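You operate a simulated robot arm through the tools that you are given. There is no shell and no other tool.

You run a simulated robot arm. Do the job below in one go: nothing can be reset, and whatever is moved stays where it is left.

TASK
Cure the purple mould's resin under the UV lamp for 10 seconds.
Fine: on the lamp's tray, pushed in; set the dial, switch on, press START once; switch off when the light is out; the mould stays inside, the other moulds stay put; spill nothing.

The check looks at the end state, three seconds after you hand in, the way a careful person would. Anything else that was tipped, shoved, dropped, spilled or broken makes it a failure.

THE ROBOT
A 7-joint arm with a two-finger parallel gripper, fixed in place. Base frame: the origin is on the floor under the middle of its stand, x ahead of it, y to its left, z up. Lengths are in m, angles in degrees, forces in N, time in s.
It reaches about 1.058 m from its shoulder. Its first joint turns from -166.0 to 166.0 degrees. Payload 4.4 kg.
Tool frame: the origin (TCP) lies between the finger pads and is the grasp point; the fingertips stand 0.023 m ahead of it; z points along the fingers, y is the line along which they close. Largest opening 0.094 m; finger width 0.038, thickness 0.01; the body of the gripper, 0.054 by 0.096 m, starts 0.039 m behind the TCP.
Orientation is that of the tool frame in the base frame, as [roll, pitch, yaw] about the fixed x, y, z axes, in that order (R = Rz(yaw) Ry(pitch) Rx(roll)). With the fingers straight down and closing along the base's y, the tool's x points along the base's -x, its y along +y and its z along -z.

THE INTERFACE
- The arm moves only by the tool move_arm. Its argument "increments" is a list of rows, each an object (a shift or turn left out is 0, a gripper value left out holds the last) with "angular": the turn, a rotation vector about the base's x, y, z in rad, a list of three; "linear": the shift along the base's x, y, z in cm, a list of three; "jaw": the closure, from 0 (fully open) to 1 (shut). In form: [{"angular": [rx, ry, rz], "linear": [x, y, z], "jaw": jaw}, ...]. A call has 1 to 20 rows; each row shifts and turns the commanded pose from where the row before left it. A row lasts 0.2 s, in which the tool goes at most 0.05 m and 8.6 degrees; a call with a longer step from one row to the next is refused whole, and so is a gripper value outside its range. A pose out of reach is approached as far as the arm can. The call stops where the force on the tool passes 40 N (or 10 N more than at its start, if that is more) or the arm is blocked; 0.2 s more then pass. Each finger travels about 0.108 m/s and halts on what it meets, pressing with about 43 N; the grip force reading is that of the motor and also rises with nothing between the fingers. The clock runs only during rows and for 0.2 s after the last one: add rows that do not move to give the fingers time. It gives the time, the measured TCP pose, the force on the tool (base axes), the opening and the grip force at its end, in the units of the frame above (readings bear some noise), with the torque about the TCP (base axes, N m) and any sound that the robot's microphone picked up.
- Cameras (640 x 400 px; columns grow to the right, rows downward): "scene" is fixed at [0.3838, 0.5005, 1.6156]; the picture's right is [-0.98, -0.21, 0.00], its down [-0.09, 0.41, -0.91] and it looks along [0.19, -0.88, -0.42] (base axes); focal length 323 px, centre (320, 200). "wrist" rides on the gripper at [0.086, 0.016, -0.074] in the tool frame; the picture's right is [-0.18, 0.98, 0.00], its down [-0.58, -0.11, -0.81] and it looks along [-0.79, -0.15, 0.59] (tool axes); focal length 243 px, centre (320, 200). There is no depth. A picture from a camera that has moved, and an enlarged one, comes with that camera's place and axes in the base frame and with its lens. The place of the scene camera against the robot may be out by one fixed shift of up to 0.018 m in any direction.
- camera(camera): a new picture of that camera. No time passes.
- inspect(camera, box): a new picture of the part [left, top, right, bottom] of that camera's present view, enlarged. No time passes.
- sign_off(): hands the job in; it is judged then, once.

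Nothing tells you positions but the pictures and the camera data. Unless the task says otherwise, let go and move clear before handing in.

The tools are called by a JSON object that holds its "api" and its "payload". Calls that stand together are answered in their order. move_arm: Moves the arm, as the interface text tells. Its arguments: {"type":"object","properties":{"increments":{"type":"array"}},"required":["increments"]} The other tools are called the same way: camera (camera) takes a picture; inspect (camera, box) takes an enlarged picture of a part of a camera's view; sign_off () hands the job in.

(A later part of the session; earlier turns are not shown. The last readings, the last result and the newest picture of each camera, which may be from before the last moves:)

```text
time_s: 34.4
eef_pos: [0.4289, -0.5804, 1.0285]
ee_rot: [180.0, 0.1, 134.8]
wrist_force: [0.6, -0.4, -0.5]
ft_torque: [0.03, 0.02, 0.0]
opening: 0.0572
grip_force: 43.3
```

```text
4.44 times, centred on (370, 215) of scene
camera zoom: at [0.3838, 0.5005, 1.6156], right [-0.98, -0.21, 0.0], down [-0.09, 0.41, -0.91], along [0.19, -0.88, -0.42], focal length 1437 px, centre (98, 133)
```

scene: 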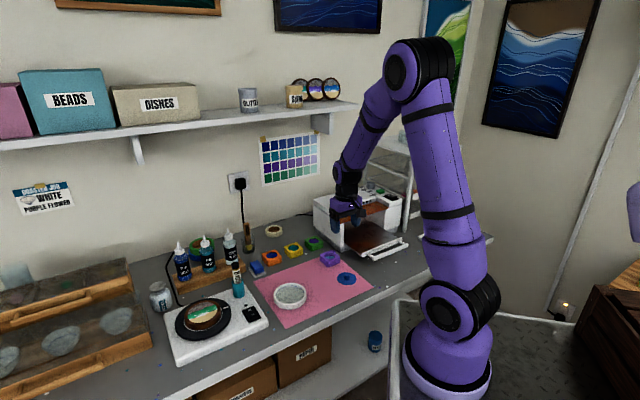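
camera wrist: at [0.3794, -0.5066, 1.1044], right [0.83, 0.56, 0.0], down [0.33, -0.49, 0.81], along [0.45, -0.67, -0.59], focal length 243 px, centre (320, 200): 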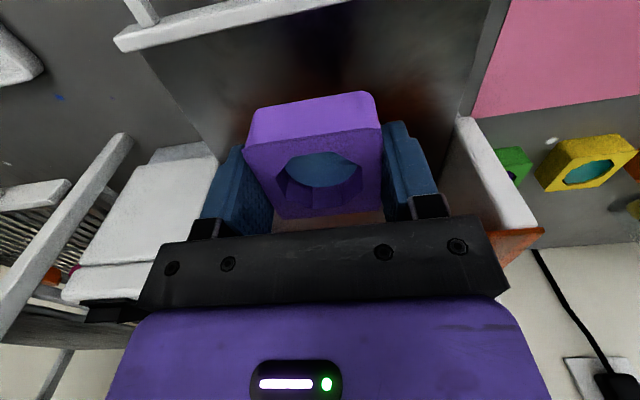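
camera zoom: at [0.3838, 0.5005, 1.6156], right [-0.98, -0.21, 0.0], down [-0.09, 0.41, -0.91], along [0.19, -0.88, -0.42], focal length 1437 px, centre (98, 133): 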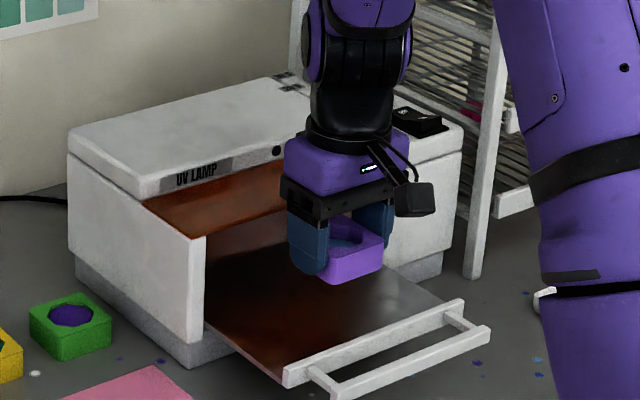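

The mould is over the pulled-out tray, about 2 cm behind the lip and clear of the hood. I'll lower it, slowing down near the tray floor.

{"api": "move_arm", "payload": {"increments": [{"linear": [0, 0, -0.7]}, {"linear": [0, 0, -1.2]}, {"linear": [0, 0, -1.2]}, {"linear": [0, 0, -0.8]}, {"linear": [0, 0, -0.4]}, {"linear": [0, 0, -0.3]}, {}]}}

{"api": "inspect", "payload": {"camera": "wrist", "box": [180, 60, 460, 240]}}

{"api": "inspect", "payload": {"camera": "scene", "box": [340, 200, 420, 260]}}

```text
time_s: 36.0
eef_pos: [0.4296, -0.5783, 0.9839]
ee_rot: [-180.0, 0.0, 134.9]
wrist_force: [-0.2, -0.1, -0.8]
ft_torque: [-0.01, 0.01, 0.01]
opening: 0.0572
grip_force: 43.4
```

```text
2.22 times, centred on (320, 150) of wrist
camera zoom: at [0.38, -0.5058, 1.0592], right [0.83, 0.56, 0.0], down [0.33, -0.49, 0.81], along [0.45, -0.67, -0.59], focal length 539 px, centre (320, 311)
```

zoom: 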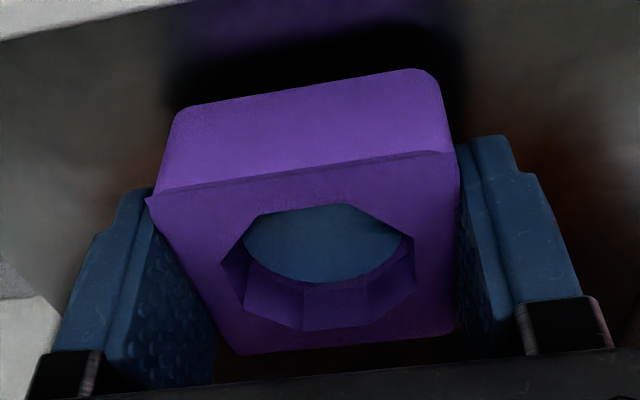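

```text
6.67 times, centred on (380, 230) of scene
camera zoom: at [0.3838, 0.5005, 1.6156], right [-0.98, -0.21, 0.0], down [-0.09, 0.41, -0.91], along [0.19, -0.88, -0.42], focal length 2155 px, centre (-80, 0)
```

zoom: 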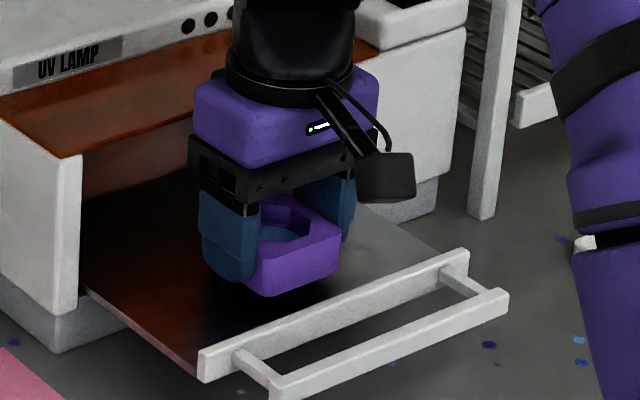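

The mould is still above the tray floor. I'll continue in 2 mm steps and watch the force.

{"api": "move_arm", "payload": {"increments": [{"linear": [0, 0, -0.2]}, {"linear": [0, 0, -0.2]}, {"linear": [0, 0, -0.2]}, {"linear": [0, 0, -0.2]}, {}]}}

{"api": "inspect", "payload": {"camera": "scene", "box": [340, 200, 420, 260]}}

{"api": "inspect", "payload": {"camera": "wrist", "box": [180, 0, 460, 180]}}

```text
time_s: 37.2
eef_pos: [0.4287, -0.5795, 0.9753]
ee_rot: [-180.0, 0.1, 134.9]
wrist_force: [0.6, 0.4, 0.1]
ft_torque: [0.0, 0.0, 0.0]
opening: 0.0571
grip_force: 43.1
```

```text
6.67 times, centred on (380, 230) of scene
camera zoom: at [0.3838, 0.5005, 1.6156], right [-0.98, -0.21, 0.0], down [-0.09, 0.41, -0.91], along [0.19, -0.88, -0.42], focal length 2155 px, centre (-80, 0)
```

zoom: 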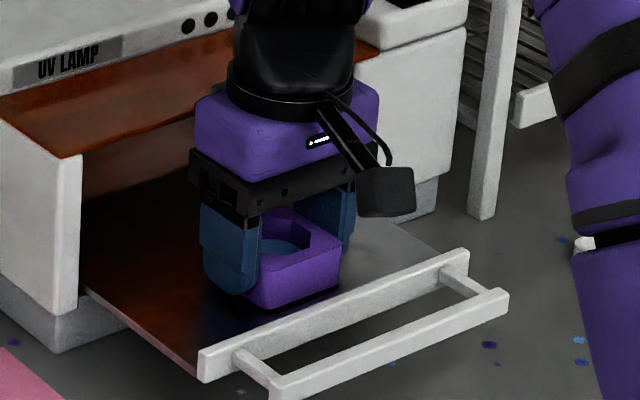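

```text
2.22 times, centred on (320, 90) of wrist
camera zoom: at [0.3791, -0.5065, 1.0505], right [0.83, 0.56, 0.0], down [0.33, -0.49, 0.81], along [0.45, -0.67, -0.59], focal length 539 px, centre (320, 444)
```

zoom: 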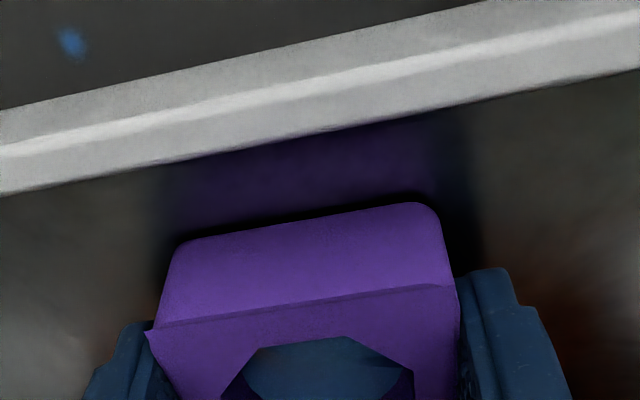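

The shadow gap under the mould is narrowing, so I'll keep going down in small steps.

{"api": "move_arm", "payload": {"increments": [{"linear": [0, 0, -0.15]}, {"linear": [0, 0, -0.15]}, {"linear": [0, 0, -0.15]}, {}]}}

{"api": "inspect", "payload": {"camera": "wrist", "box": [180, 0, 460, 180]}}

```text
time_s: 38.1
eef_pos: [0.4284, -0.5801, 0.9732]
ee_rot: [-179.9, 0.3, 135.0]
wrist_force: [1.5, 2.0, 13.7]
ft_torque: [0.42, 0.0, -0.04]
opening: 0.057
grip_force: 42.7
stopped in row 4: the force on the tool passed its limit at 42 N (the readings are from after the stop); the commanded pose is now the measured one
```

```text
2.22 times, centred on (320, 90) of wrist
camera zoom: at [0.38, -0.5068, 1.0485], right [0.83, 0.56, 0.0], down [0.33, -0.48, 0.81], along [0.46, -0.67, -0.59], focal length 539 px, centre (320, 444)
```

zoom: 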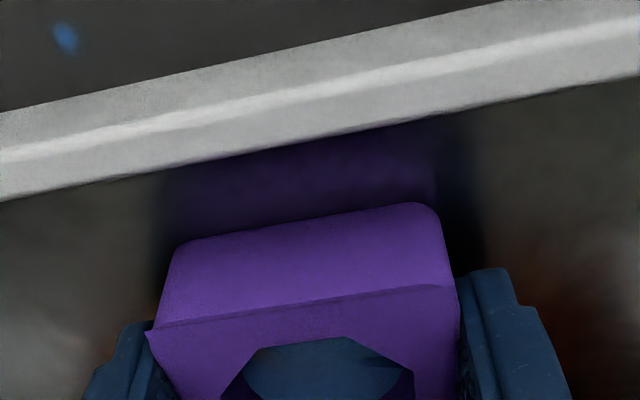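

Contact: the mould rests on the tray floor with about 14 N pressing. I'll ease off half a millimetre and open the fingers gently.

{"api": "move_arm", "payload": {"increments": [{"linear": [0, 0, 0.05]}, {"jaw": 0.39}, {"jaw": 0.375}, {"jaw": 0.36}, {"jaw": 0.34}, {"jaw": 0.31}, {"jaw": 0.27}, {"jaw": 0.24}, {}]}}

{"api": "inspect", "payload": {"camera": "wrist", "box": [180, 40, 460, 240]}}

{"api": "inspect", "payload": {"camera": "scene", "box": [340, 200, 420, 260]}}

```text
time_s: 40.1
eef_pos: [0.4297, -0.58, 0.9719]
ee_rot: [-179.9, 0.3, 134.9]
wrist_force: [0.3, -0.4, 0.1]
ft_torque: [-0.04, 0.0, -0.04]
opening: 0.0715
grip_force: 0.1
```

```text
2.00 times, centred on (320, 140) of wrist
camera zoom: at [0.3802, -0.507, 1.0481], right [0.83, 0.56, 0.0], down [0.33, -0.49, 0.81], along [0.46, -0.67, -0.59], focal length 485 px, centre (320, 320)
```

zoom: 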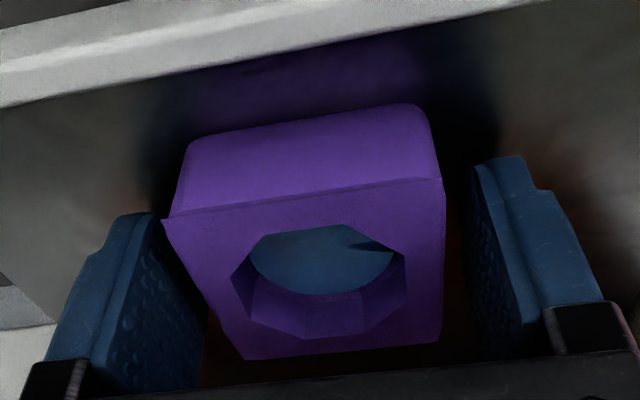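

```text
6.67 times, centred on (380, 230) of scene
camera zoom: at [0.3838, 0.5005, 1.6156], right [-0.98, -0.21, 0.0], down [-0.09, 0.41, -0.91], along [0.19, -0.88, -0.42], focal length 2155 px, centre (-80, 0)
```

zoom: 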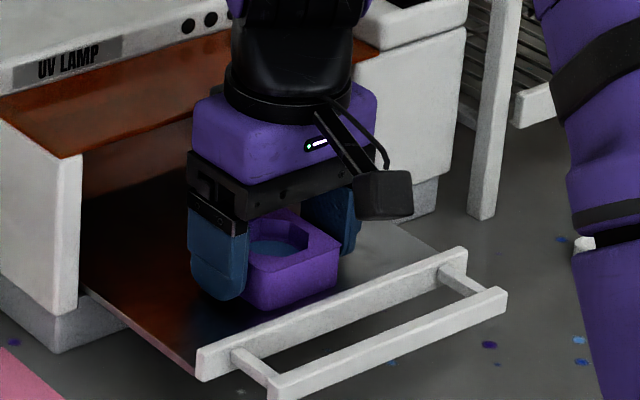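

The mould is released and sits flat on the tray. I'll lift clear, back off in front of the handle, and close the fingers for pushing.

{"api": "move_arm", "payload": {"increments": [{"linear": [0, 0, 0.5]}, {"linear": [0, 0, 1.0]}, {"linear": [0, 0, 2.0]}, {"linear": [0, 0, 3.0]}, {"linear": [0, 0, 3.0]}, {"linear": [-2, 2, 0]}, {"linear": [-2, 2, 0], "jaw": 1.0}, {"linear": [-2, 2, 0]}, {"linear": [-2, 2, 0]}, {"linear": [-2, 2, 0]}, {}]}}

{"api": "camera", "payload": {"camera": "wrist"}}

{"api": "inspect", "payload": {"camera": "wrist", "box": [180, 40, 460, 240]}}

{"api": "inspect", "payload": {"camera": "scene", "box": [310, 170, 430, 260]}}

```text
time_s: 42.5
eef_pos: [0.3293, -0.4805, 1.0686]
ee_rot: [180.0, 0.2, 135.0]
wrist_force: [-0.2, 0.4, -0.2]
ft_torque: [0.0, 0.0, 0.05]
opening: 0.0
grip_force: 42.2
```

```text
taken
camera wrist: at [0.2799, -0.4069, 1.1439], right [0.83, 0.56, 0.0], down [0.33, -0.49, 0.81], along [0.46, -0.67, -0.59], focal length 243 px, centre (320, 200)
```

wrist: 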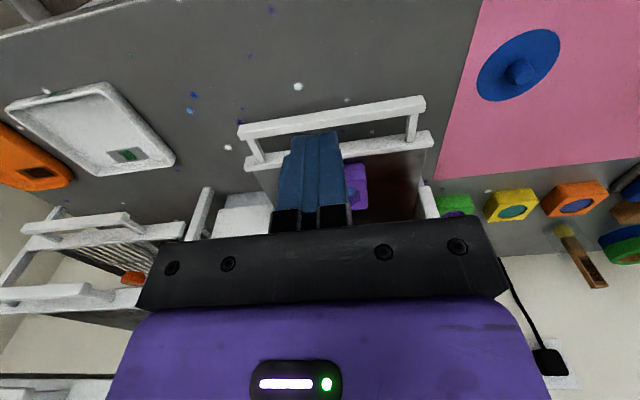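

```text
2.00 times, centred on (320, 140) of wrist
camera zoom: at [0.2799, -0.4069, 1.1439], right [0.83, 0.56, 0.0], down [0.33, -0.49, 0.81], along [0.46, -0.67, -0.59], focal length 485 px, centre (320, 320)
```

zoom: 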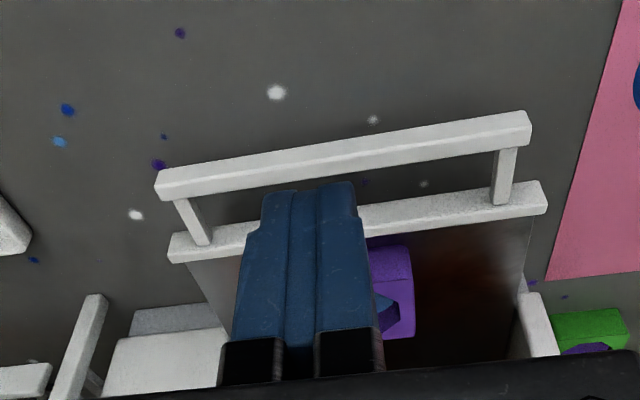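

```text
4.44 times, centred on (370, 215) of scene
camera zoom: at [0.3838, 0.5005, 1.6156], right [-0.98, -0.21, 0.0], down [-0.09, 0.41, -0.91], along [0.19, -0.88, -0.42], focal length 1437 px, centre (98, 133)
```

zoom: 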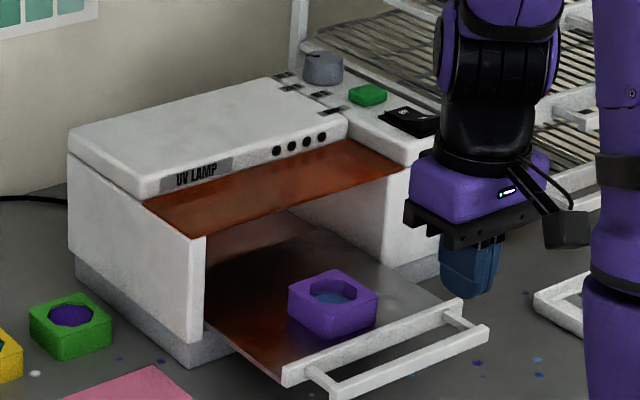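

The mould stands on the tray and the other moulds are untouched. I'll lower the closed fingers in front of the bar's middle.

{"api": "move_arm", "payload": {"increments": [{"linear": [0, 0, -3]}, {"linear": [0, 0, -3]}, {"linear": [0, 0, -3]}, {"linear": [0, 0, -1.7]}, {}]}}

{"api": "inspect", "payload": {"camera": "wrist", "box": [180, 20, 460, 220]}}

{"api": "inspect", "payload": {"camera": "scene", "box": [330, 190, 430, 265]}}

```text
time_s: 43.7
eef_pos: [0.33, -0.4803, 0.9612]
ee_rot: [-179.9, 0.2, 134.9]
wrist_force: [-0.2, 0.3, 0.9]
ft_torque: [-0.02, 0.02, 0.01]
opening: 0.0
grip_force: 42.3
```

```text
2.00 times, centred on (320, 120) of wrist
camera zoom: at [0.2805, -0.407, 1.0361], right [0.83, 0.56, 0.0], down [0.33, -0.49, 0.81], along [0.46, -0.67, -0.59], focal length 485 px, centre (320, 360)
```

zoom: 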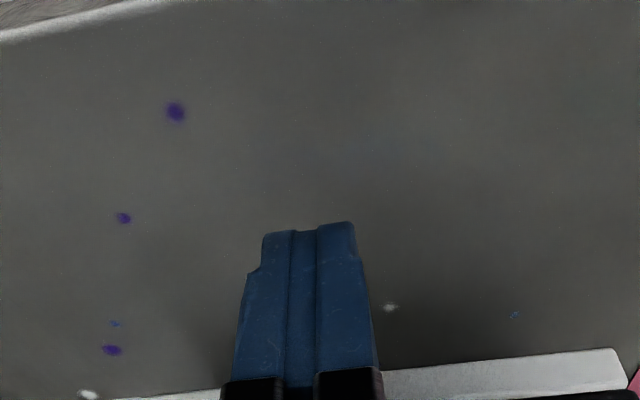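

```text
5.33 times, centred on (380, 228) of scene
camera zoom: at [0.3838, 0.5005, 1.6156], right [-0.98, -0.21, 0.0], down [-0.09, 0.41, -0.91], along [0.19, -0.88, -0.42], focal length 1724 px, centre (0, 53)
```

zoom: 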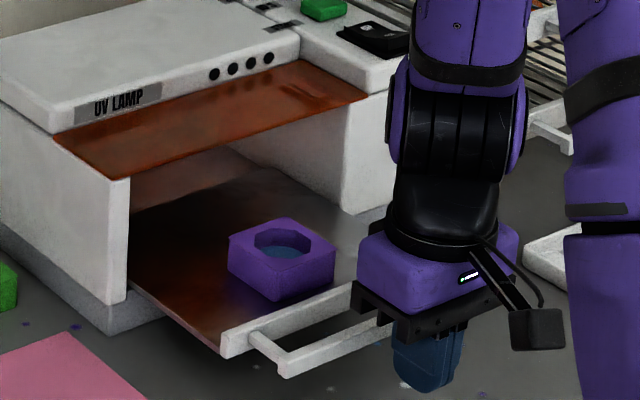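

The fingers are low in front of the bar, ready to push. I'll push the tray in slowly so the mould doesn't slide.

{"api": "move_arm", "payload": {"increments": [{"linear": [0.7, -0.7, 0]}, {"linear": [0.6, -0.6, 0]}, {"linear": [0.3, -0.3, 0]}, {"linear": [0.3, -0.3, 0]}, {"linear": [0.4, -0.4, 0]}, {"linear": [0.5, -0.5, 0]}, {"linear": [0.56, -0.56, 0]}, {"linear": [0.56, -0.56, 0]}, {"linear": [0.56, -0.56, 0]}, {"linear": [0.56, -0.56, 0]}, {"linear": [0.56, -0.56, 0]}, {"linear": [0.56, -0.56, 0]}, {"linear": [0.56, -0.56, 0]}, {"linear": [0.56, -0.56, 0]}, {"linear": [0.5, -0.5, 0]}, {"linear": [0.4, -0.4, 0]}, {"linear": [0.3, -0.3, 0]}, {}]}}

{"api": "inspect", "payload": {"camera": "wrist", "box": [180, 20, 460, 220]}}

{"api": "inspect", "payload": {"camera": "scene", "box": [330, 190, 430, 265]}}

```text
time_s: 47.5
eef_pos: [0.4134, -0.5646, 0.9611]
ee_rot: [-180.0, 0.3, 134.8]
wrist_force: [0.3, 0.5, -1.0]
ft_torque: [0.01, -0.01, -0.01]
opening: 0.0001
grip_force: 42.9
```

```text
2.00 times, centred on (320, 120) of wrist
camera zoom: at [0.3649, -0.4917, 1.0357], right [0.83, 0.56, 0.0], down [0.33, -0.49, 0.81], along [0.46, -0.67, -0.59], focal length 485 px, centre (320, 360)
```

zoom: 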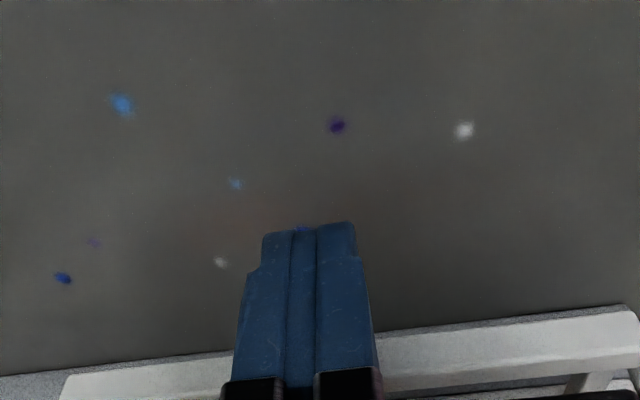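

```text
5.33 times, centred on (380, 228) of scene
camera zoom: at [0.3838, 0.5005, 1.6156], right [-0.98, -0.21, 0.0], down [-0.09, 0.41, -0.91], along [0.19, -0.88, -0.42], focal length 1724 px, centre (0, 53)
```

zoom: 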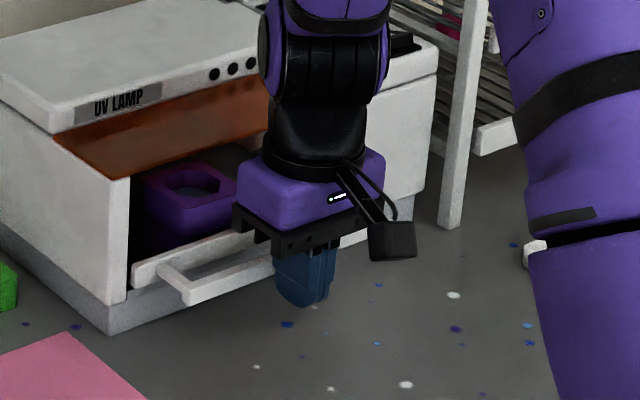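

The tray is nearly in and the mould is visible inside. I'll push the last few millimetres slowly until it stops.

{"api": "move_arm", "payload": {"increments": [{"linear": [0.2, -0.2, 0]}, {"linear": [0.2, -0.2, 0]}, {"linear": [0.2, -0.2, 0]}, {}]}}

{"api": "inspect", "payload": {"camera": "scene", "box": [330, 190, 430, 265]}}

```text
time_s: 48.5
eef_pos: [0.4177, -0.5691, 0.9619]
ee_rot: [-179.9, 0.0, 134.9]
wrist_force: [-18.8, 24.9, 3.7]
ft_torque: [0.04, -0.02, 0.16]
opening: 0.0002
grip_force: 42.3
```

```text
5.33 times, centred on (380, 228) of scene
camera zoom: at [0.3838, 0.5005, 1.6156], right [-0.98, -0.21, 0.0], down [-0.09, 0.41, -0.91], along [0.19, -0.88, -0.42], focal length 1724 px, centre (0, 53)
```

zoom: 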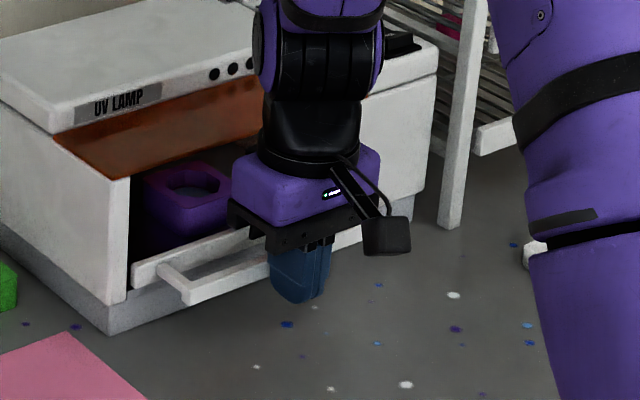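

The tray is against its stop (about 31 N push-back) and the handle is back at its original place. I'll back away, lift, and go look at the control panel from above.

{"api": "move_arm", "payload": {"increments": [{"linear": [-0.7, 0.7, 0]}, {"linear": [-1.4, 1.4, 0]}, {"linear": [-1.4, 1.4, 0]}, {"linear": [0, 0, 3]}, {"linear": [0, 0, 4]}, {"linear": [0, 0, 4]}, {"linear": [0, 0, 4]}, {"linear": [0, 0, 4]}, {"linear": [0, 0, 4]}, {"linear": [0, 0, 4]}, {"linear": [0, 0, 3]}, {}]}}

{"api": "camera", "payload": {"camera": "wrist"}}

{"api": "inspect", "payload": {"camera": "scene", "box": [310, 170, 430, 260]}}

```text
time_s: 51.1
eef_pos: [0.3842, -0.5347, 1.2621]
ee_rot: [-179.9, 0.2, 134.9]
wrist_force: [0.4, 0.7, 0.3]
ft_torque: [0.0, 0.01, -0.01]
opening: 0.0
grip_force: 42.2
```

```text
taken
camera wrist: at [0.3346, -0.4617, 1.3369], right [0.83, 0.56, 0.0], down [0.33, -0.49, 0.81], along [0.46, -0.67, -0.59], focal length 243 px, centre (320, 200)
```

wrist: 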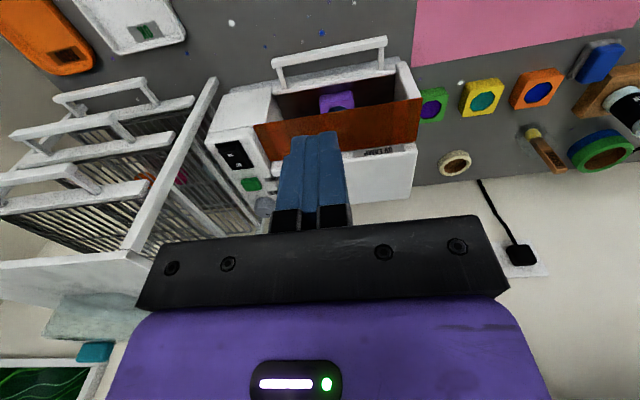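

```text
4.44 times, centred on (370, 215) of scene
camera zoom: at [0.3838, 0.5005, 1.6156], right [-0.98, -0.21, 0.0], down [-0.09, 0.41, -0.91], along [0.19, -0.88, -0.42], focal length 1437 px, centre (98, 133)
```

zoom: 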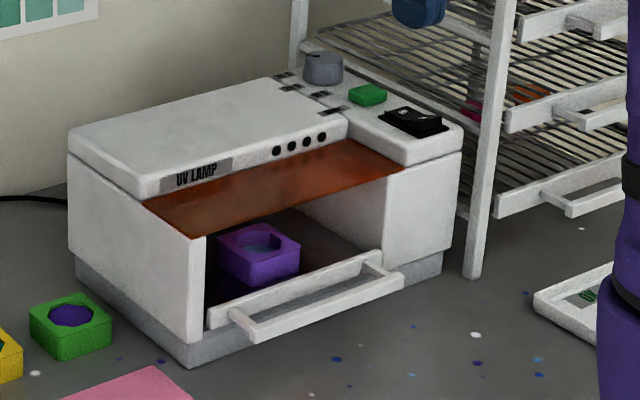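

The mould is inside the closed lamp. I'll zoom in on the control panel from this viewpoint.

{"api": "inspect", "payload": {"camera": "wrist", "box": [200, 130, 300, 220]}}

{"api": "inspect", "payload": {"camera": "scene", "box": [360, 170, 410, 205]}}

```text
4.44 times, centred on (250, 175) of wrist
camera zoom: at [0.3346, -0.4617, 1.3369], right [0.83, 0.56, 0.0], down [0.33, -0.49, 0.81], along [0.46, -0.67, -0.59], focal length 1078 px, centre (631, 311)
```

zoom: 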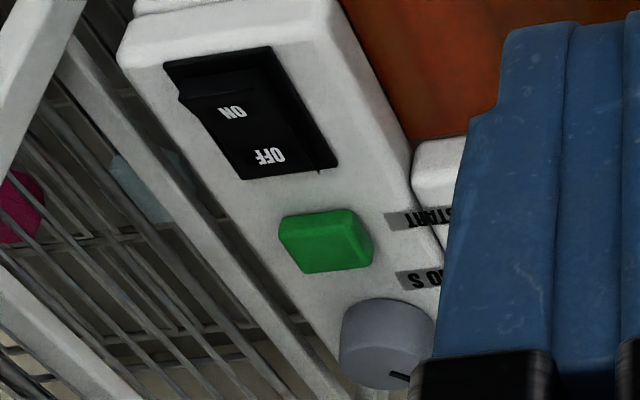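

```text
11.43 times, centred on (385, 188) of scene
camera zoom: at [0.3838, 0.5005, 1.6156], right [-0.98, -0.21, 0.0], down [-0.09, 0.41, -0.91], along [0.19, -0.88, -0.42], focal length 3695 px, centre (-423, 343)
```

zoom: 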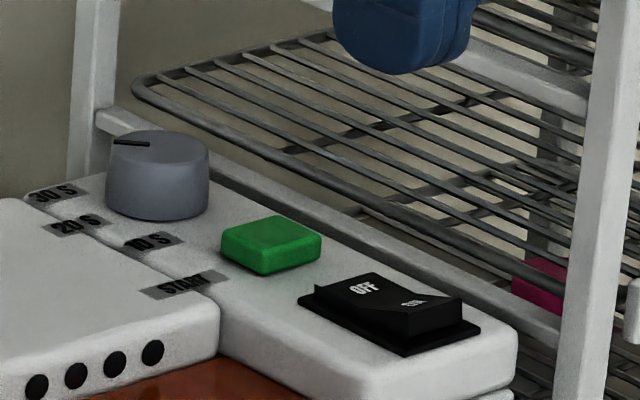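

The panel items lie along w≈-0.265: rocker centred at u≈0.794 (ON half toward the robot), START at u≈0.856, and the knob at u≈0.921 (about 3.9 cm wide, 2.3 cm tall). The pointer is at 30 S and needs +90° about vertical. The rack is close at w≈-0.31, so I'll turn the hand to close across u and lean it 20° away from the rack.

{"api": "move_arm", "payload": {"increments": [{"angular": [0, 0, -0.1309], "linear": [0, 0, -0.6]}, {"angular": [0, 0, -0.1309], "linear": [0, 0, -0.7]}, {"angular": [0, 0, -0.1309], "linear": [0, 0, -0.7]}, {"angular": [0, 0, -0.1309], "linear": [0, 0, -0.7]}, {"angular": [0, 0, -0.1309], "linear": [0, 0, -0.7]}, {"angular": [0, 0, -0.1309], "linear": [0, 0, -0.7]}, {"angular": [0, 0, -0.1309], "linear": [0, 0, -0.7]}, {"angular": [0, 0, -0.1309], "linear": [0, 0, -0.7]}, {"angular": [0, 0, -0.1309], "linear": [0, 0, -0.7]}, {"angular": [0, 0, -0.1309], "linear": [0, 0, -0.7]}, {"angular": [0, 0, -0.1309], "linear": [0, 0, -0.7]}, {"angular": [0, 0, -0.1309], "linear": [0, 0, -0.7]}, {"angular": [-0.0823, 0.0823, 0], "linear": [0, 0, -0.5], "jaw": 0.3}, {"angular": [-0.0823, 0.0823, 0], "linear": [0, 0, -0.5]}, {"angular": [-0.0823, 0.0823, 0], "linear": [0, 0, -0.5]}, {}]}}

{"api": "camera", "payload": {"camera": "wrist"}}

{"api": "camera", "payload": {"camera": "scene"}}

```text
time_s: 54.5
eef_pos: [0.3855, -0.5352, 1.1631]
ee_rot: [179.9, 20.3, 45.0]
wrist_force: [-0.2, 0.2, 0.0]
ft_torque: [0.0, -0.02, 0.0]
opening: 0.066
grip_force: 0.2
```

```text
taken
camera wrist: at [0.473, -0.4715, 1.2041], right [0.57, -0.82, 0.06], down [-0.26, -0.11, 0.96], along [-0.78, -0.56, -0.28], focal length 243 px, centre (320, 200)
```

wrist: 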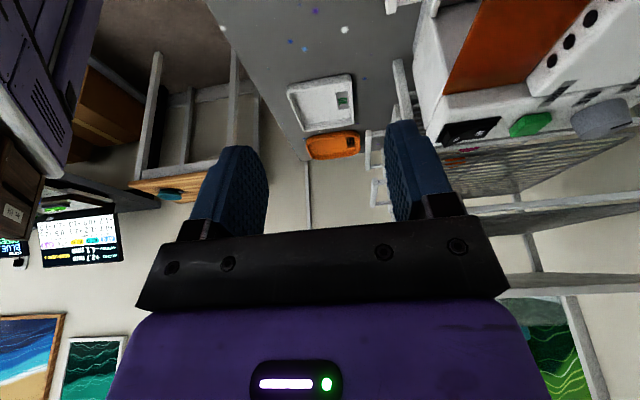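

```text
taken
```

scene: 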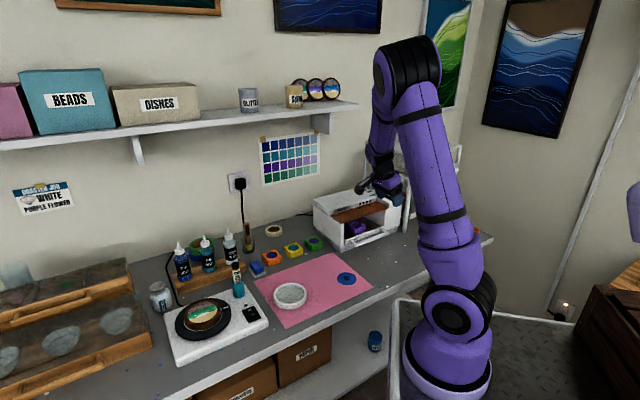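

The hand is leaned as planned and there's no contact. I'll move part-way toward the dial and check clearances to the shelf and rack.

{"api": "move_arm", "payload": {"increments": [{"linear": [0.8, -3.46, 0]}, {"linear": [0.8, -3.46, 0]}, {"linear": [0.8, -3.46, 0]}, {"linear": [0.8, -3.46, 0]}, {"linear": [0.8, -3.46, 0]}, {}]}}

{"api": "camera", "payload": {"camera": "wrist"}}

{"api": "inspect", "payload": {"camera": "scene", "box": [290, 60, 480, 260]}}

```text
time_s: 55.9
eef_pos: [0.4226, -0.7103, 1.1608]
ee_rot: [-179.9, 20.2, 44.8]
wrist_force: [-0.3, 0.3, 0.0]
ft_torque: [0.0, -0.04, -0.01]
opening: 0.0656
grip_force: 0.0
```

```text
taken
camera wrist: at [0.5114, -0.6463, 1.2031], right [0.57, -0.82, 0.06], down [-0.27, -0.11, 0.96], along [-0.78, -0.56, -0.28], focal length 243 px, centre (320, 200)
```

wrist: 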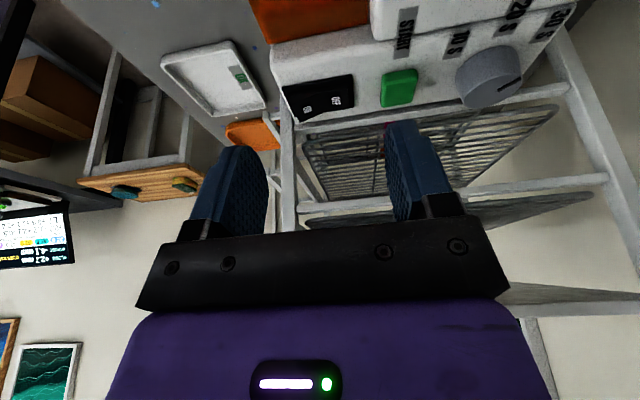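

```text
2.00 times, centred on (385, 160) of scene
camera zoom: at [0.3838, 0.5005, 1.6156], right [-0.98, -0.21, 0.0], down [-0.09, 0.41, -0.91], along [0.19, -0.88, -0.42], focal length 646 px, centre (190, 280)
```

zoom: 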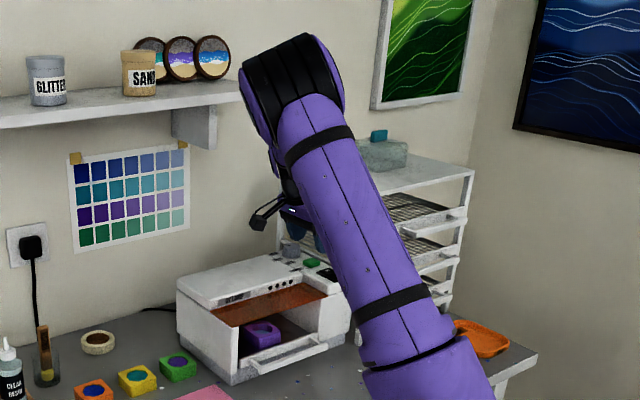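

I can see the knob, its pointer and the labels clearly, and the elbow is well clear of the shelf. I'll zoom in on the dial.

{"api": "inspect", "payload": {"camera": "wrist", "box": [380, 0, 600, 130]}}

{"api": "inspect", "payload": {"camera": "wrist", "box": [260, 50, 440, 160]}}

```text
2.91 times, centred on (490, 65) of wrist
camera zoom: at [0.5114, -0.6463, 1.2031], right [0.57, -0.82, 0.06], down [-0.27, -0.11, 0.96], along [-0.78, -0.56, -0.28], focal length 706 px, centre (-174, 593)
```

zoom: 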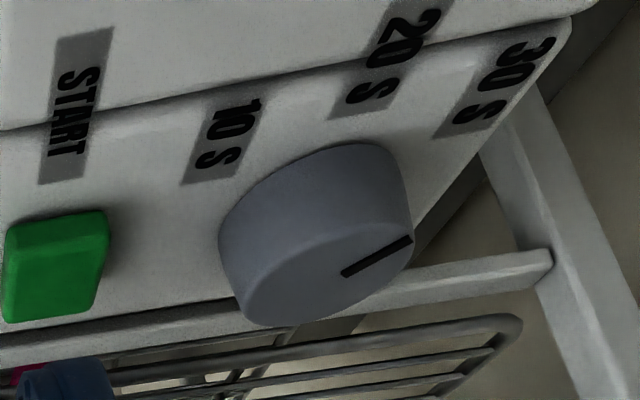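

```text
3.56 times, centred on (350, 105) of wrist
camera zoom: at [0.5114, -0.6463, 1.2031], right [0.57, -0.82, 0.06], down [-0.27, -0.11, 0.96], along [-0.78, -0.56, -0.28], focal length 863 px, centre (213, 538)
```

zoom: 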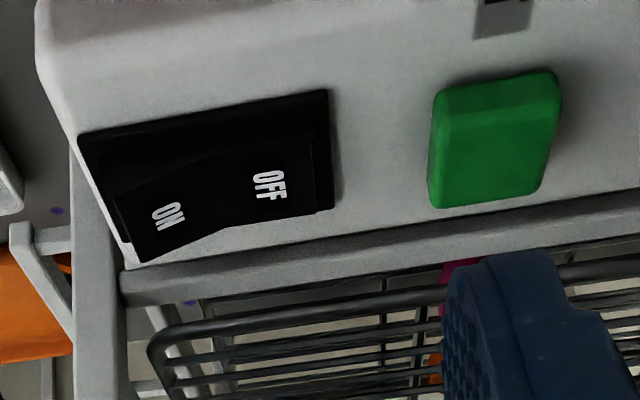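

The knob centre is at about (u 0.923, w -0.266) with its top at z≈1.084, and the rack rails are at w≈-0.31. I'll turn the hand by -22.5° and place it above the knob, still 2 cm clear, to check alignment.

{"api": "move_arm", "payload": {"increments": [{"angular": [0, 0, -0.1309], "linear": [0.878, -2.578, -0.4]}, {"angular": [0, 0, -0.1309], "linear": [0.878, -2.578, -0.4]}, {"angular": [0, 0, -0.1309], "linear": [0.878, -2.578, -0.6]}, {"linear": [0.878, -2.578, -0.7]}, {"linear": [0.878, -2.578, -0.7]}, {}]}}

{"api": "camera", "payload": {"camera": "wrist"}}

{"api": "inspect", "payload": {"camera": "wrist", "box": [210, 30, 430, 240]}}

{"api": "inspect", "payload": {"camera": "scene", "box": [320, 90, 460, 230]}}

```text
time_s: 57.3
eef_pos: [0.468, -0.8412, 1.1353]
ee_rot: [-179.9, 20.2, 22.4]
wrist_force: [0.1, 0.2, 0.0]
ft_torque: [-0.03, -0.01, 0.0]
opening: 0.0658
grip_force: 0.0
```

```text
taken
camera wrist: at [0.5728, -0.8144, 1.1765], right [0.21, -0.97, 0.06], down [-0.29, 0.0, 0.96], along [-0.93, -0.22, -0.28], focal length 243 px, centre (320, 200)
```

wrist: 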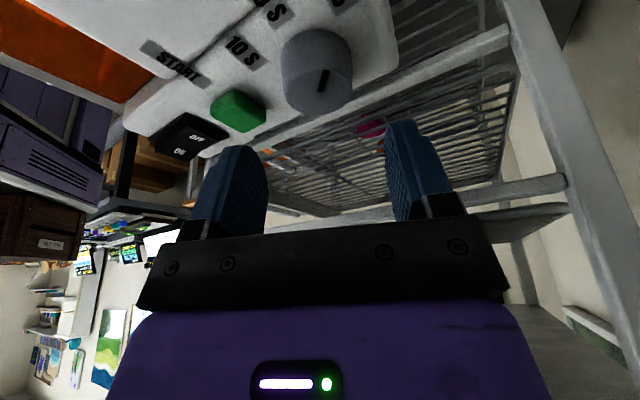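

```text
1.90 times, centred on (320, 135) of wrist
camera zoom: at [0.5728, -0.8144, 1.1765], right [0.21, -0.97, 0.06], down [-0.29, 0.0, 0.96], along [-0.93, -0.22, -0.28], focal length 462 px, centre (320, 324)
```

zoom: 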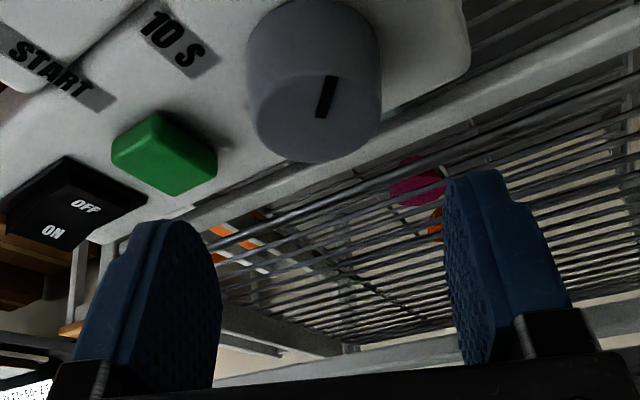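

```text
2.86 times, centred on (390, 160) of scene
camera zoom: at [0.3838, 0.5005, 1.6156], right [-0.98, -0.21, 0.0], down [-0.09, 0.41, -0.91], along [0.19, -0.88, -0.42], focal length 924 px, centre (120, 314)
```

zoom: 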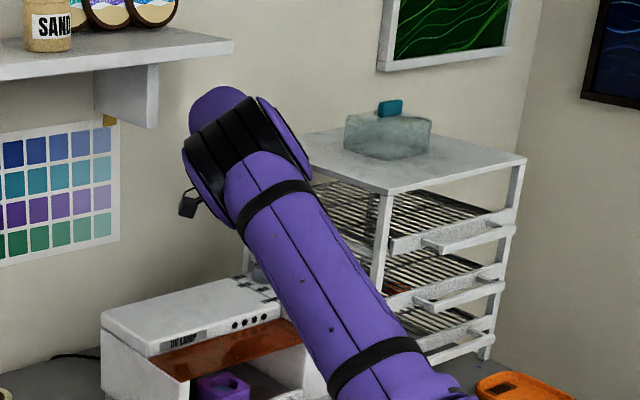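

The hand is centred over the knob to within 1–2 mm, and the pointer confirms 30 S. I'll lower the fingers around the knob, keeping the tips above the panel.

{"api": "move_arm", "payload": {"increments": [{"linear": [0.1, -0.1, -1.2]}, {"linear": [0, 0, -1.2]}, {"linear": [0, 0, -1.0]}, {"linear": [0, 0, -0.8]}, {}]}}

{"api": "inspect", "payload": {"camera": "wrist", "box": [210, 30, 430, 240]}}

{"api": "camera", "payload": {"camera": "wrist"}}

```text
time_s: 58.5
eef_pos: [0.4686, -0.8387, 1.0936]
ee_rot: [-179.9, 20.2, 22.4]
wrist_force: [-0.2, 0.9, -1.1]
ft_torque: [-0.05, 0.0, -0.01]
opening: 0.0657
grip_force: 0.0
```

```text
1.90 times, centred on (320, 135) of wrist
camera zoom: at [0.5754, -0.8126, 1.1349], right [0.21, -0.97, 0.06], down [-0.29, 0.0, 0.96], along [-0.93, -0.22, -0.28], focal length 462 px, centre (320, 324)
```

zoom: 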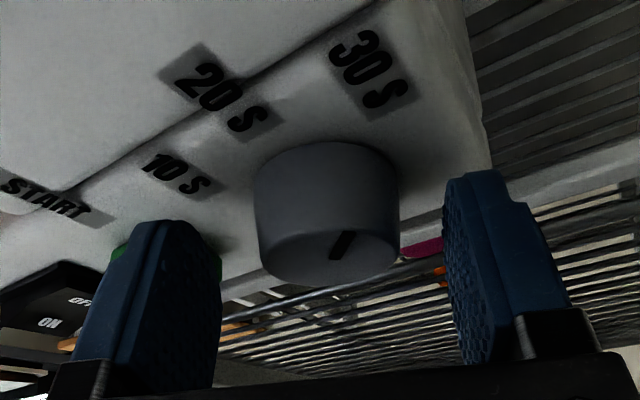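

```text
taken
camera wrist: at [0.5754, -0.8126, 1.1349], right [0.21, -0.97, 0.06], down [-0.29, 0.0, 0.96], along [-0.93, -0.22, -0.28], focal length 243 px, centre (320, 200)
```

wrist: 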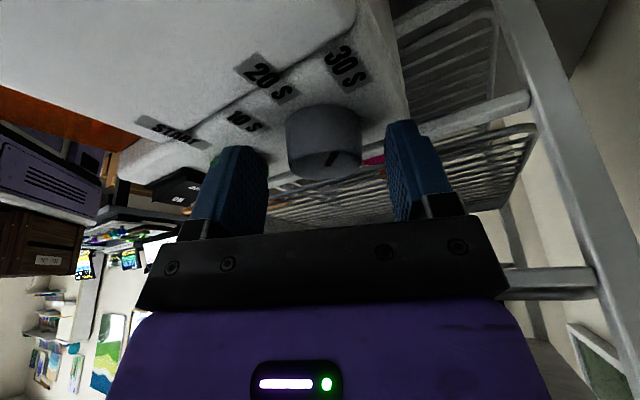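

The knob sits between the fingers as predicted. I'll close on it gently.

{"api": "move_arm", "payload": {"increments": [{"jaw": 0.4}, {"jaw": 0.48}, {"jaw": 0.54}, {"jaw": 0.58}, {"jaw": 0.62}, {"jaw": 0.68}, {"jaw": 0.75}, {}]}}

{"api": "inspect", "payload": {"camera": "wrist", "box": [210, 30, 430, 240]}}

```text
time_s: 60.3
eef_pos: [0.4705, -0.8411, 1.0927]
ee_rot: [179.9, 20.2, 22.6]
wrist_force: [16.0, -35.6, 4.7]
ft_torque: [-0.97, -0.81, 0.26]
opening: 0.0375
grip_force: 44.9
```

```text
1.90 times, centred on (320, 135) of wrist
camera zoom: at [0.5769, -0.8142, 1.135], right [0.22, -0.97, 0.07], down [-0.29, 0.0, 0.96], along [-0.93, -0.23, -0.28], focal length 462 px, centre (320, 324)
```

zoom: 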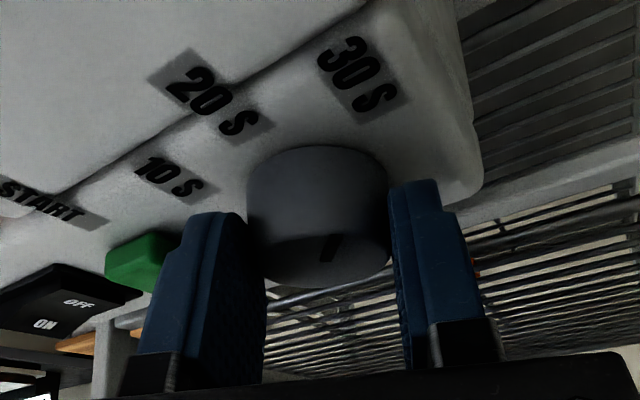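

The knob is gripped, but a side load of about 39 N shows the hand is slightly off centre along its closing direction. I'll shift about 3 mm to relieve it.

{"api": "move_arm", "payload": {"increments": [{"linear": [0.06, -0.14, 0]}, {"linear": [0.06, -0.14, 0]}, {}]}}

```text
time_s: 61.1
eef_pos: [0.4717, -0.8406, 1.0936]
ee_rot: [-179.8, 20.2, 22.6]
wrist_force: [11.1, 0.9, 16.5]
ft_torque: [0.26, 0.07, -0.02]
opening: 0.0376
grip_force: 44.7
```

The load dropped to about 20 N. One more small relief shift before turning.

{"api": "move_arm", "payload": {"increments": [{"linear": [0.08, 0.0, 0.1]}, {}]}}

{"api": "inspect", "payload": {"camera": "wrist", "box": [210, 30, 430, 240]}}

```text
time_s: 61.7
eef_pos: [0.4718, -0.8397, 1.0953]
ee_rot: [-179.8, 20.2, 22.4]
wrist_force: [4.3, 10.8, 11.0]
ft_torque: [0.15, -0.21, -0.09]
opening: 0.0376
grip_force: 45.0
```

```text
1.90 times, centred on (320, 135) of wrist
camera zoom: at [0.5771, -0.8148, 1.135], right [0.21, -0.97, 0.06], down [-0.29, 0.0, 0.96], along [-0.93, -0.22, -0.28], focal length 462 px, centre (320, 324)
```

zoom: 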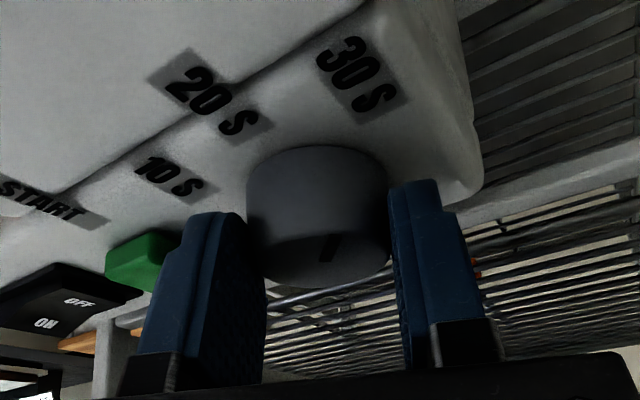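

The remaining load is small, so I'll turn the knob +45° (30 S to 20 S), orbiting the hand about the knob's axis.

{"api": "move_arm", "payload": {"increments": [{"angular": [0, 0, 0.1309], "linear": [-0.041, 0.082, 0]}, {"angular": [0, 0, 0.1309], "linear": [-0.051, 0.076, 0]}, {"angular": [0, 0, 0.1309], "linear": [-0.06, 0.069, 0]}, {"angular": [0, 0, 0.1309], "linear": [-0.069, 0.06, 0]}, {"angular": [0, 0, 0.1309], "linear": [-0.076, 0.051, 0]}, {"angular": [0, 0, 0.1309], "linear": [-0.082, 0.041, 0]}, {}]}}

{"api": "camera", "payload": {"camera": "wrist"}}

{"api": "inspect", "payload": {"camera": "wrist", "box": [210, 30, 430, 240]}}

```text
time_s: 63.3
eef_pos: [0.467, -0.8368, 1.0938]
ee_rot: [-179.9, 20.2, 67.5]
wrist_force: [-8.0, 28.7, -6.4]
ft_torque: [0.47, 0.03, -0.1]
opening: 0.0375
grip_force: 45.7
```

```text
taken
camera wrist: at [0.5241, -0.7443, 1.1352], right [0.84, -0.54, 0.06], down [-0.2, -0.21, 0.96], along [-0.5, -0.82, -0.28], focal length 243 px, centre (320, 200)
```

wrist: 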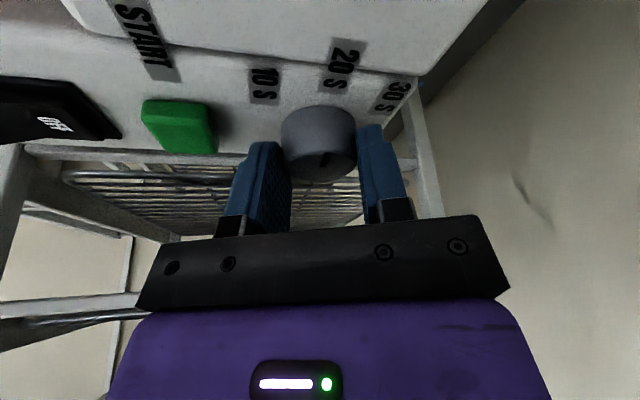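

```text
1.90 times, centred on (320, 135) of wrist
camera zoom: at [0.5241, -0.7443, 1.1352], right [0.84, -0.54, 0.06], down [-0.2, -0.21, 0.96], along [-0.5, -0.82, -0.28], focal length 462 px, centre (320, 324)
```

zoom: 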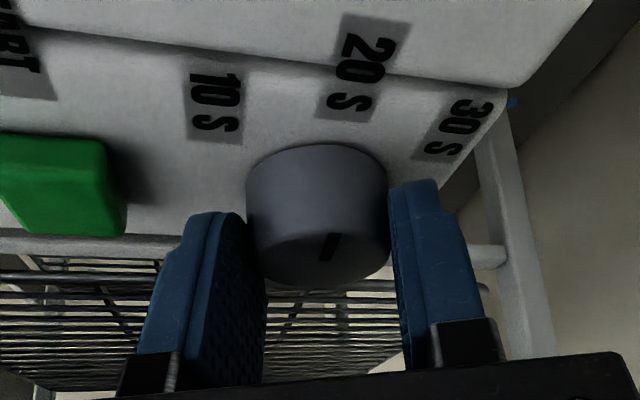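

The knob turned with the hand and now points at 20 S. I'll open slightly, swing the hand back -45° around the knob without touching it, and check before re-gripping.

{"api": "move_arm", "payload": {"increments": [{"jaw": 0.58}, {"jaw": 0.5}, {"jaw": 0.4}, {}]}}

{"api": "inspect", "payload": {"camera": "wrist", "box": [210, 30, 430, 240]}}

```text
time_s: 64.3
eef_pos: [0.4672, -0.8378, 1.0938]
ee_rot: [-180.0, 20.3, 67.5]
wrist_force: [0.4, -0.5, 0.6]
ft_torque: [-0.02, 0.02, -0.05]
opening: 0.0562
grip_force: 0.0
```

```text
1.90 times, centred on (320, 135) of wrist
camera zoom: at [0.5249, -0.7457, 1.1354], right [0.84, -0.54, 0.06], down [-0.2, -0.2, 0.96], along [-0.5, -0.82, -0.28], focal length 462 px, centre (320, 324)
```

zoom: 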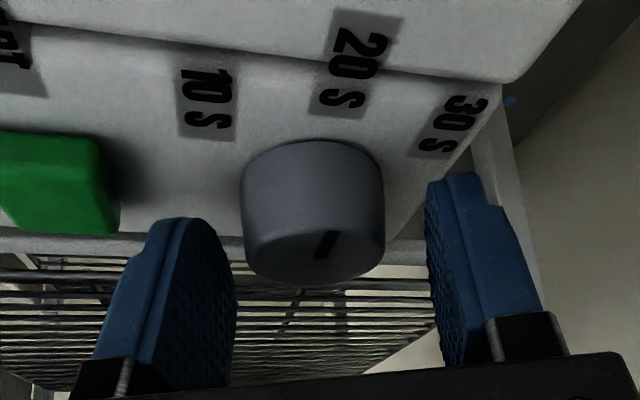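

The fingers are clear of the knob with no force. I'll swing back -45° around it.

{"api": "move_arm", "payload": {"increments": [{"angular": [0, 0, -0.1309], "linear": [0.026, -0.05, 0]}, {"angular": [0, 0, -0.1309], "linear": [0.026, -0.05, 0]}, {"angular": [0, 0, -0.1309], "linear": [0.026, -0.05, 0]}, {"angular": [0, 0, -0.1309], "linear": [0.026, -0.05, 0]}, {"angular": [0, 0, -0.1309], "linear": [0.026, -0.05, 0]}, {"angular": [0, 0, -0.1309], "linear": [0.026, -0.05, 0]}, {}]}}

{"api": "inspect", "payload": {"camera": "wrist", "box": [210, 30, 430, 240]}}

```text
time_s: 65.9
eef_pos: [0.4698, -0.8405, 1.0943]
ee_rot: [-180.0, 20.1, 22.3]
wrist_force: [-0.1, 0.4, 1.4]
ft_torque: [0.0, 0.02, -0.02]
opening: 0.0563
grip_force: 0.1
```

```text
1.90 times, centred on (320, 135) of wrist
camera zoom: at [0.5753, -0.8148, 1.1359], right [0.21, -0.97, 0.06], down [-0.29, 0.0, 0.96], along [-0.93, -0.22, -0.28], focal length 462 px, centre (320, 324)
```

zoom: 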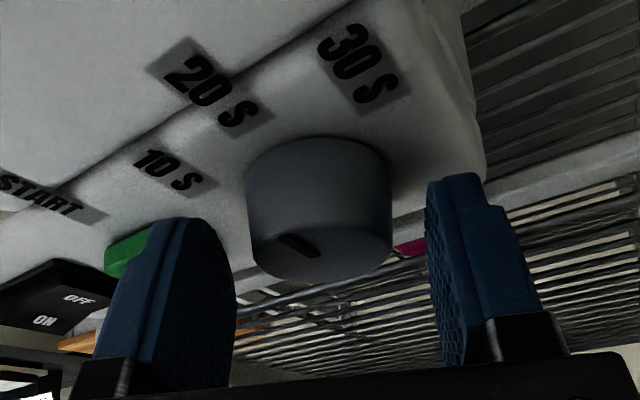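

The pointer is confirmed at 20 S and the hand is within 1 mm of centre. I'll close again with a small correction.

{"api": "move_arm", "payload": {"increments": [{"linear": [0.03, -0.07, 0], "jaw": 0.48}, {"jaw": 0.54}, {"jaw": 0.58}, {"jaw": 0.62}, {"jaw": 0.68}, {"jaw": 0.75}, {}]}}

```text
time_s: 67.5
eef_pos: [0.4685, -0.8416, 1.0942]
ee_rot: [-179.9, 20.3, 22.5]
wrist_force: [-2.1, 6.4, -2.0]
ft_torque: [0.31, 0.09, -0.04]
opening: 0.038
grip_force: 45.3
```

The grip is good with only about 7 N side load. I'll turn another +45° to 10 S.

{"api": "move_arm", "payload": {"increments": [{"angular": [0, 0, 0.1309], "linear": [-0.035, 0.07, 0]}, {"angular": [0, 0, 0.1309], "linear": [-0.044, 0.065, 0]}, {"angular": [0, 0, 0.1309], "linear": [-0.051, 0.059, 0]}, {"angular": [0, 0, 0.1309], "linear": [-0.059, 0.051, 0]}, {"angular": [0, 0, 0.1309], "linear": [-0.065, 0.044, 0]}, {"angular": [0, 0, 0.1309], "linear": [-0.07, 0.035, 0]}, {}]}}

{"api": "inspect", "payload": {"camera": "wrist", "box": [210, 30, 430, 240]}}

```text
time_s: 69.1
eef_pos: [0.4674, -0.8387, 1.0949]
ee_rot: [180.0, 20.3, 67.5]
wrist_force: [-4.5, -1.4, -4.4]
ft_torque: [-0.5, 0.35, 0.0]
opening: 0.0381
grip_force: 44.5
```

```text
1.90 times, centred on (320, 135) of wrist
camera zoom: at [0.5233, -0.7455, 1.1352], right [0.84, -0.54, 0.06], down [-0.2, -0.2, 0.96], along [-0.5, -0.82, -0.28], focal length 462 px, centre (320, 324)
```

zoom: 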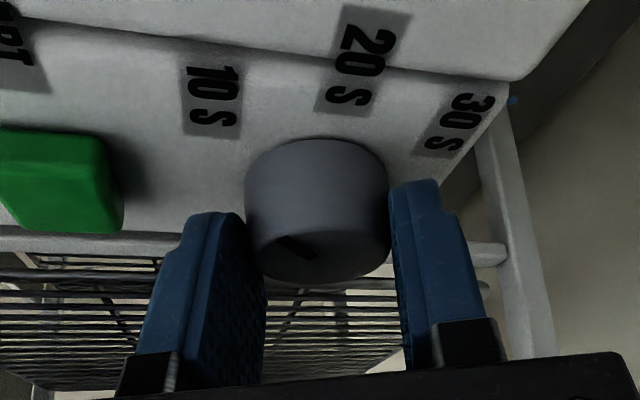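

The pointer now aims toward 10 S. I'll release, lift straight up, and check the dial.

{"api": "move_arm", "payload": {"increments": [{"jaw": 0.58}, {"jaw": 0.5}, {"jaw": 0.38}, {}, {"linear": [0, 0, 1.0]}, {"linear": [0, 0, 1.5]}, {"linear": [0, 0, 2.0]}, {"linear": [0, 0, 1.5]}, {}]}}

{"api": "camera", "payload": {"camera": "wrist"}}

{"api": "inspect", "payload": {"camera": "wrist", "box": [160, 0, 480, 200]}}

```text
time_s: 71.1
eef_pos: [0.4683, -0.8382, 1.1523]
ee_rot: [-179.9, 20.2, 67.4]
wrist_force: [-0.4, 0.5, -0.3]
ft_torque: [0.0, -0.02, 0.02]
opening: 0.0584
grip_force: 0.1
```

```text
taken
camera wrist: at [0.5246, -0.7448, 1.1937], right [0.84, -0.54, 0.06], down [-0.2, -0.2, 0.96], along [-0.5, -0.82, -0.28], focal length 243 px, centre (320, 200)
```

wrist: 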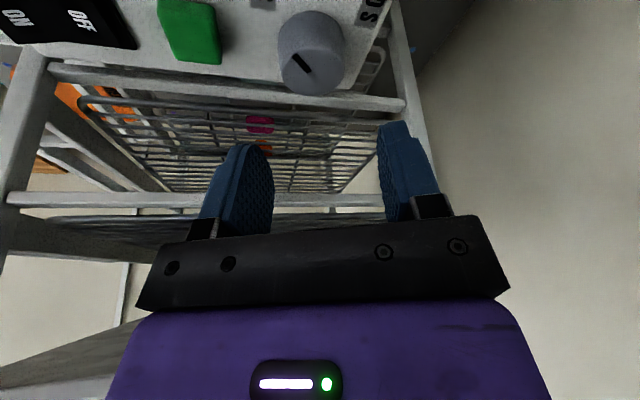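

```text
2.00 times, centred on (320, 100) of wrist
camera zoom: at [0.5246, -0.7448, 1.1937], right [0.84, -0.54, 0.06], down [-0.2, -0.2, 0.96], along [-0.5, -0.82, -0.28], focal length 485 px, centre (320, 400)
```

zoom: 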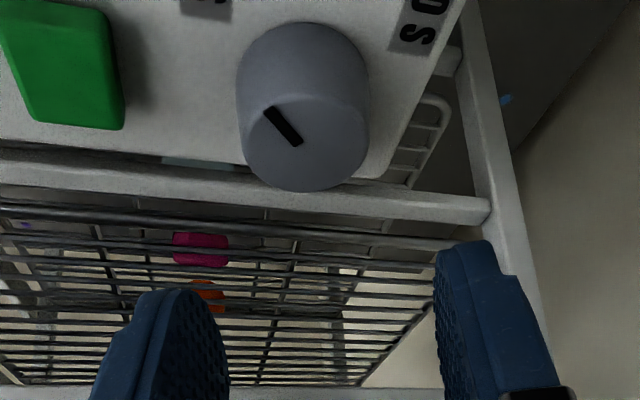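

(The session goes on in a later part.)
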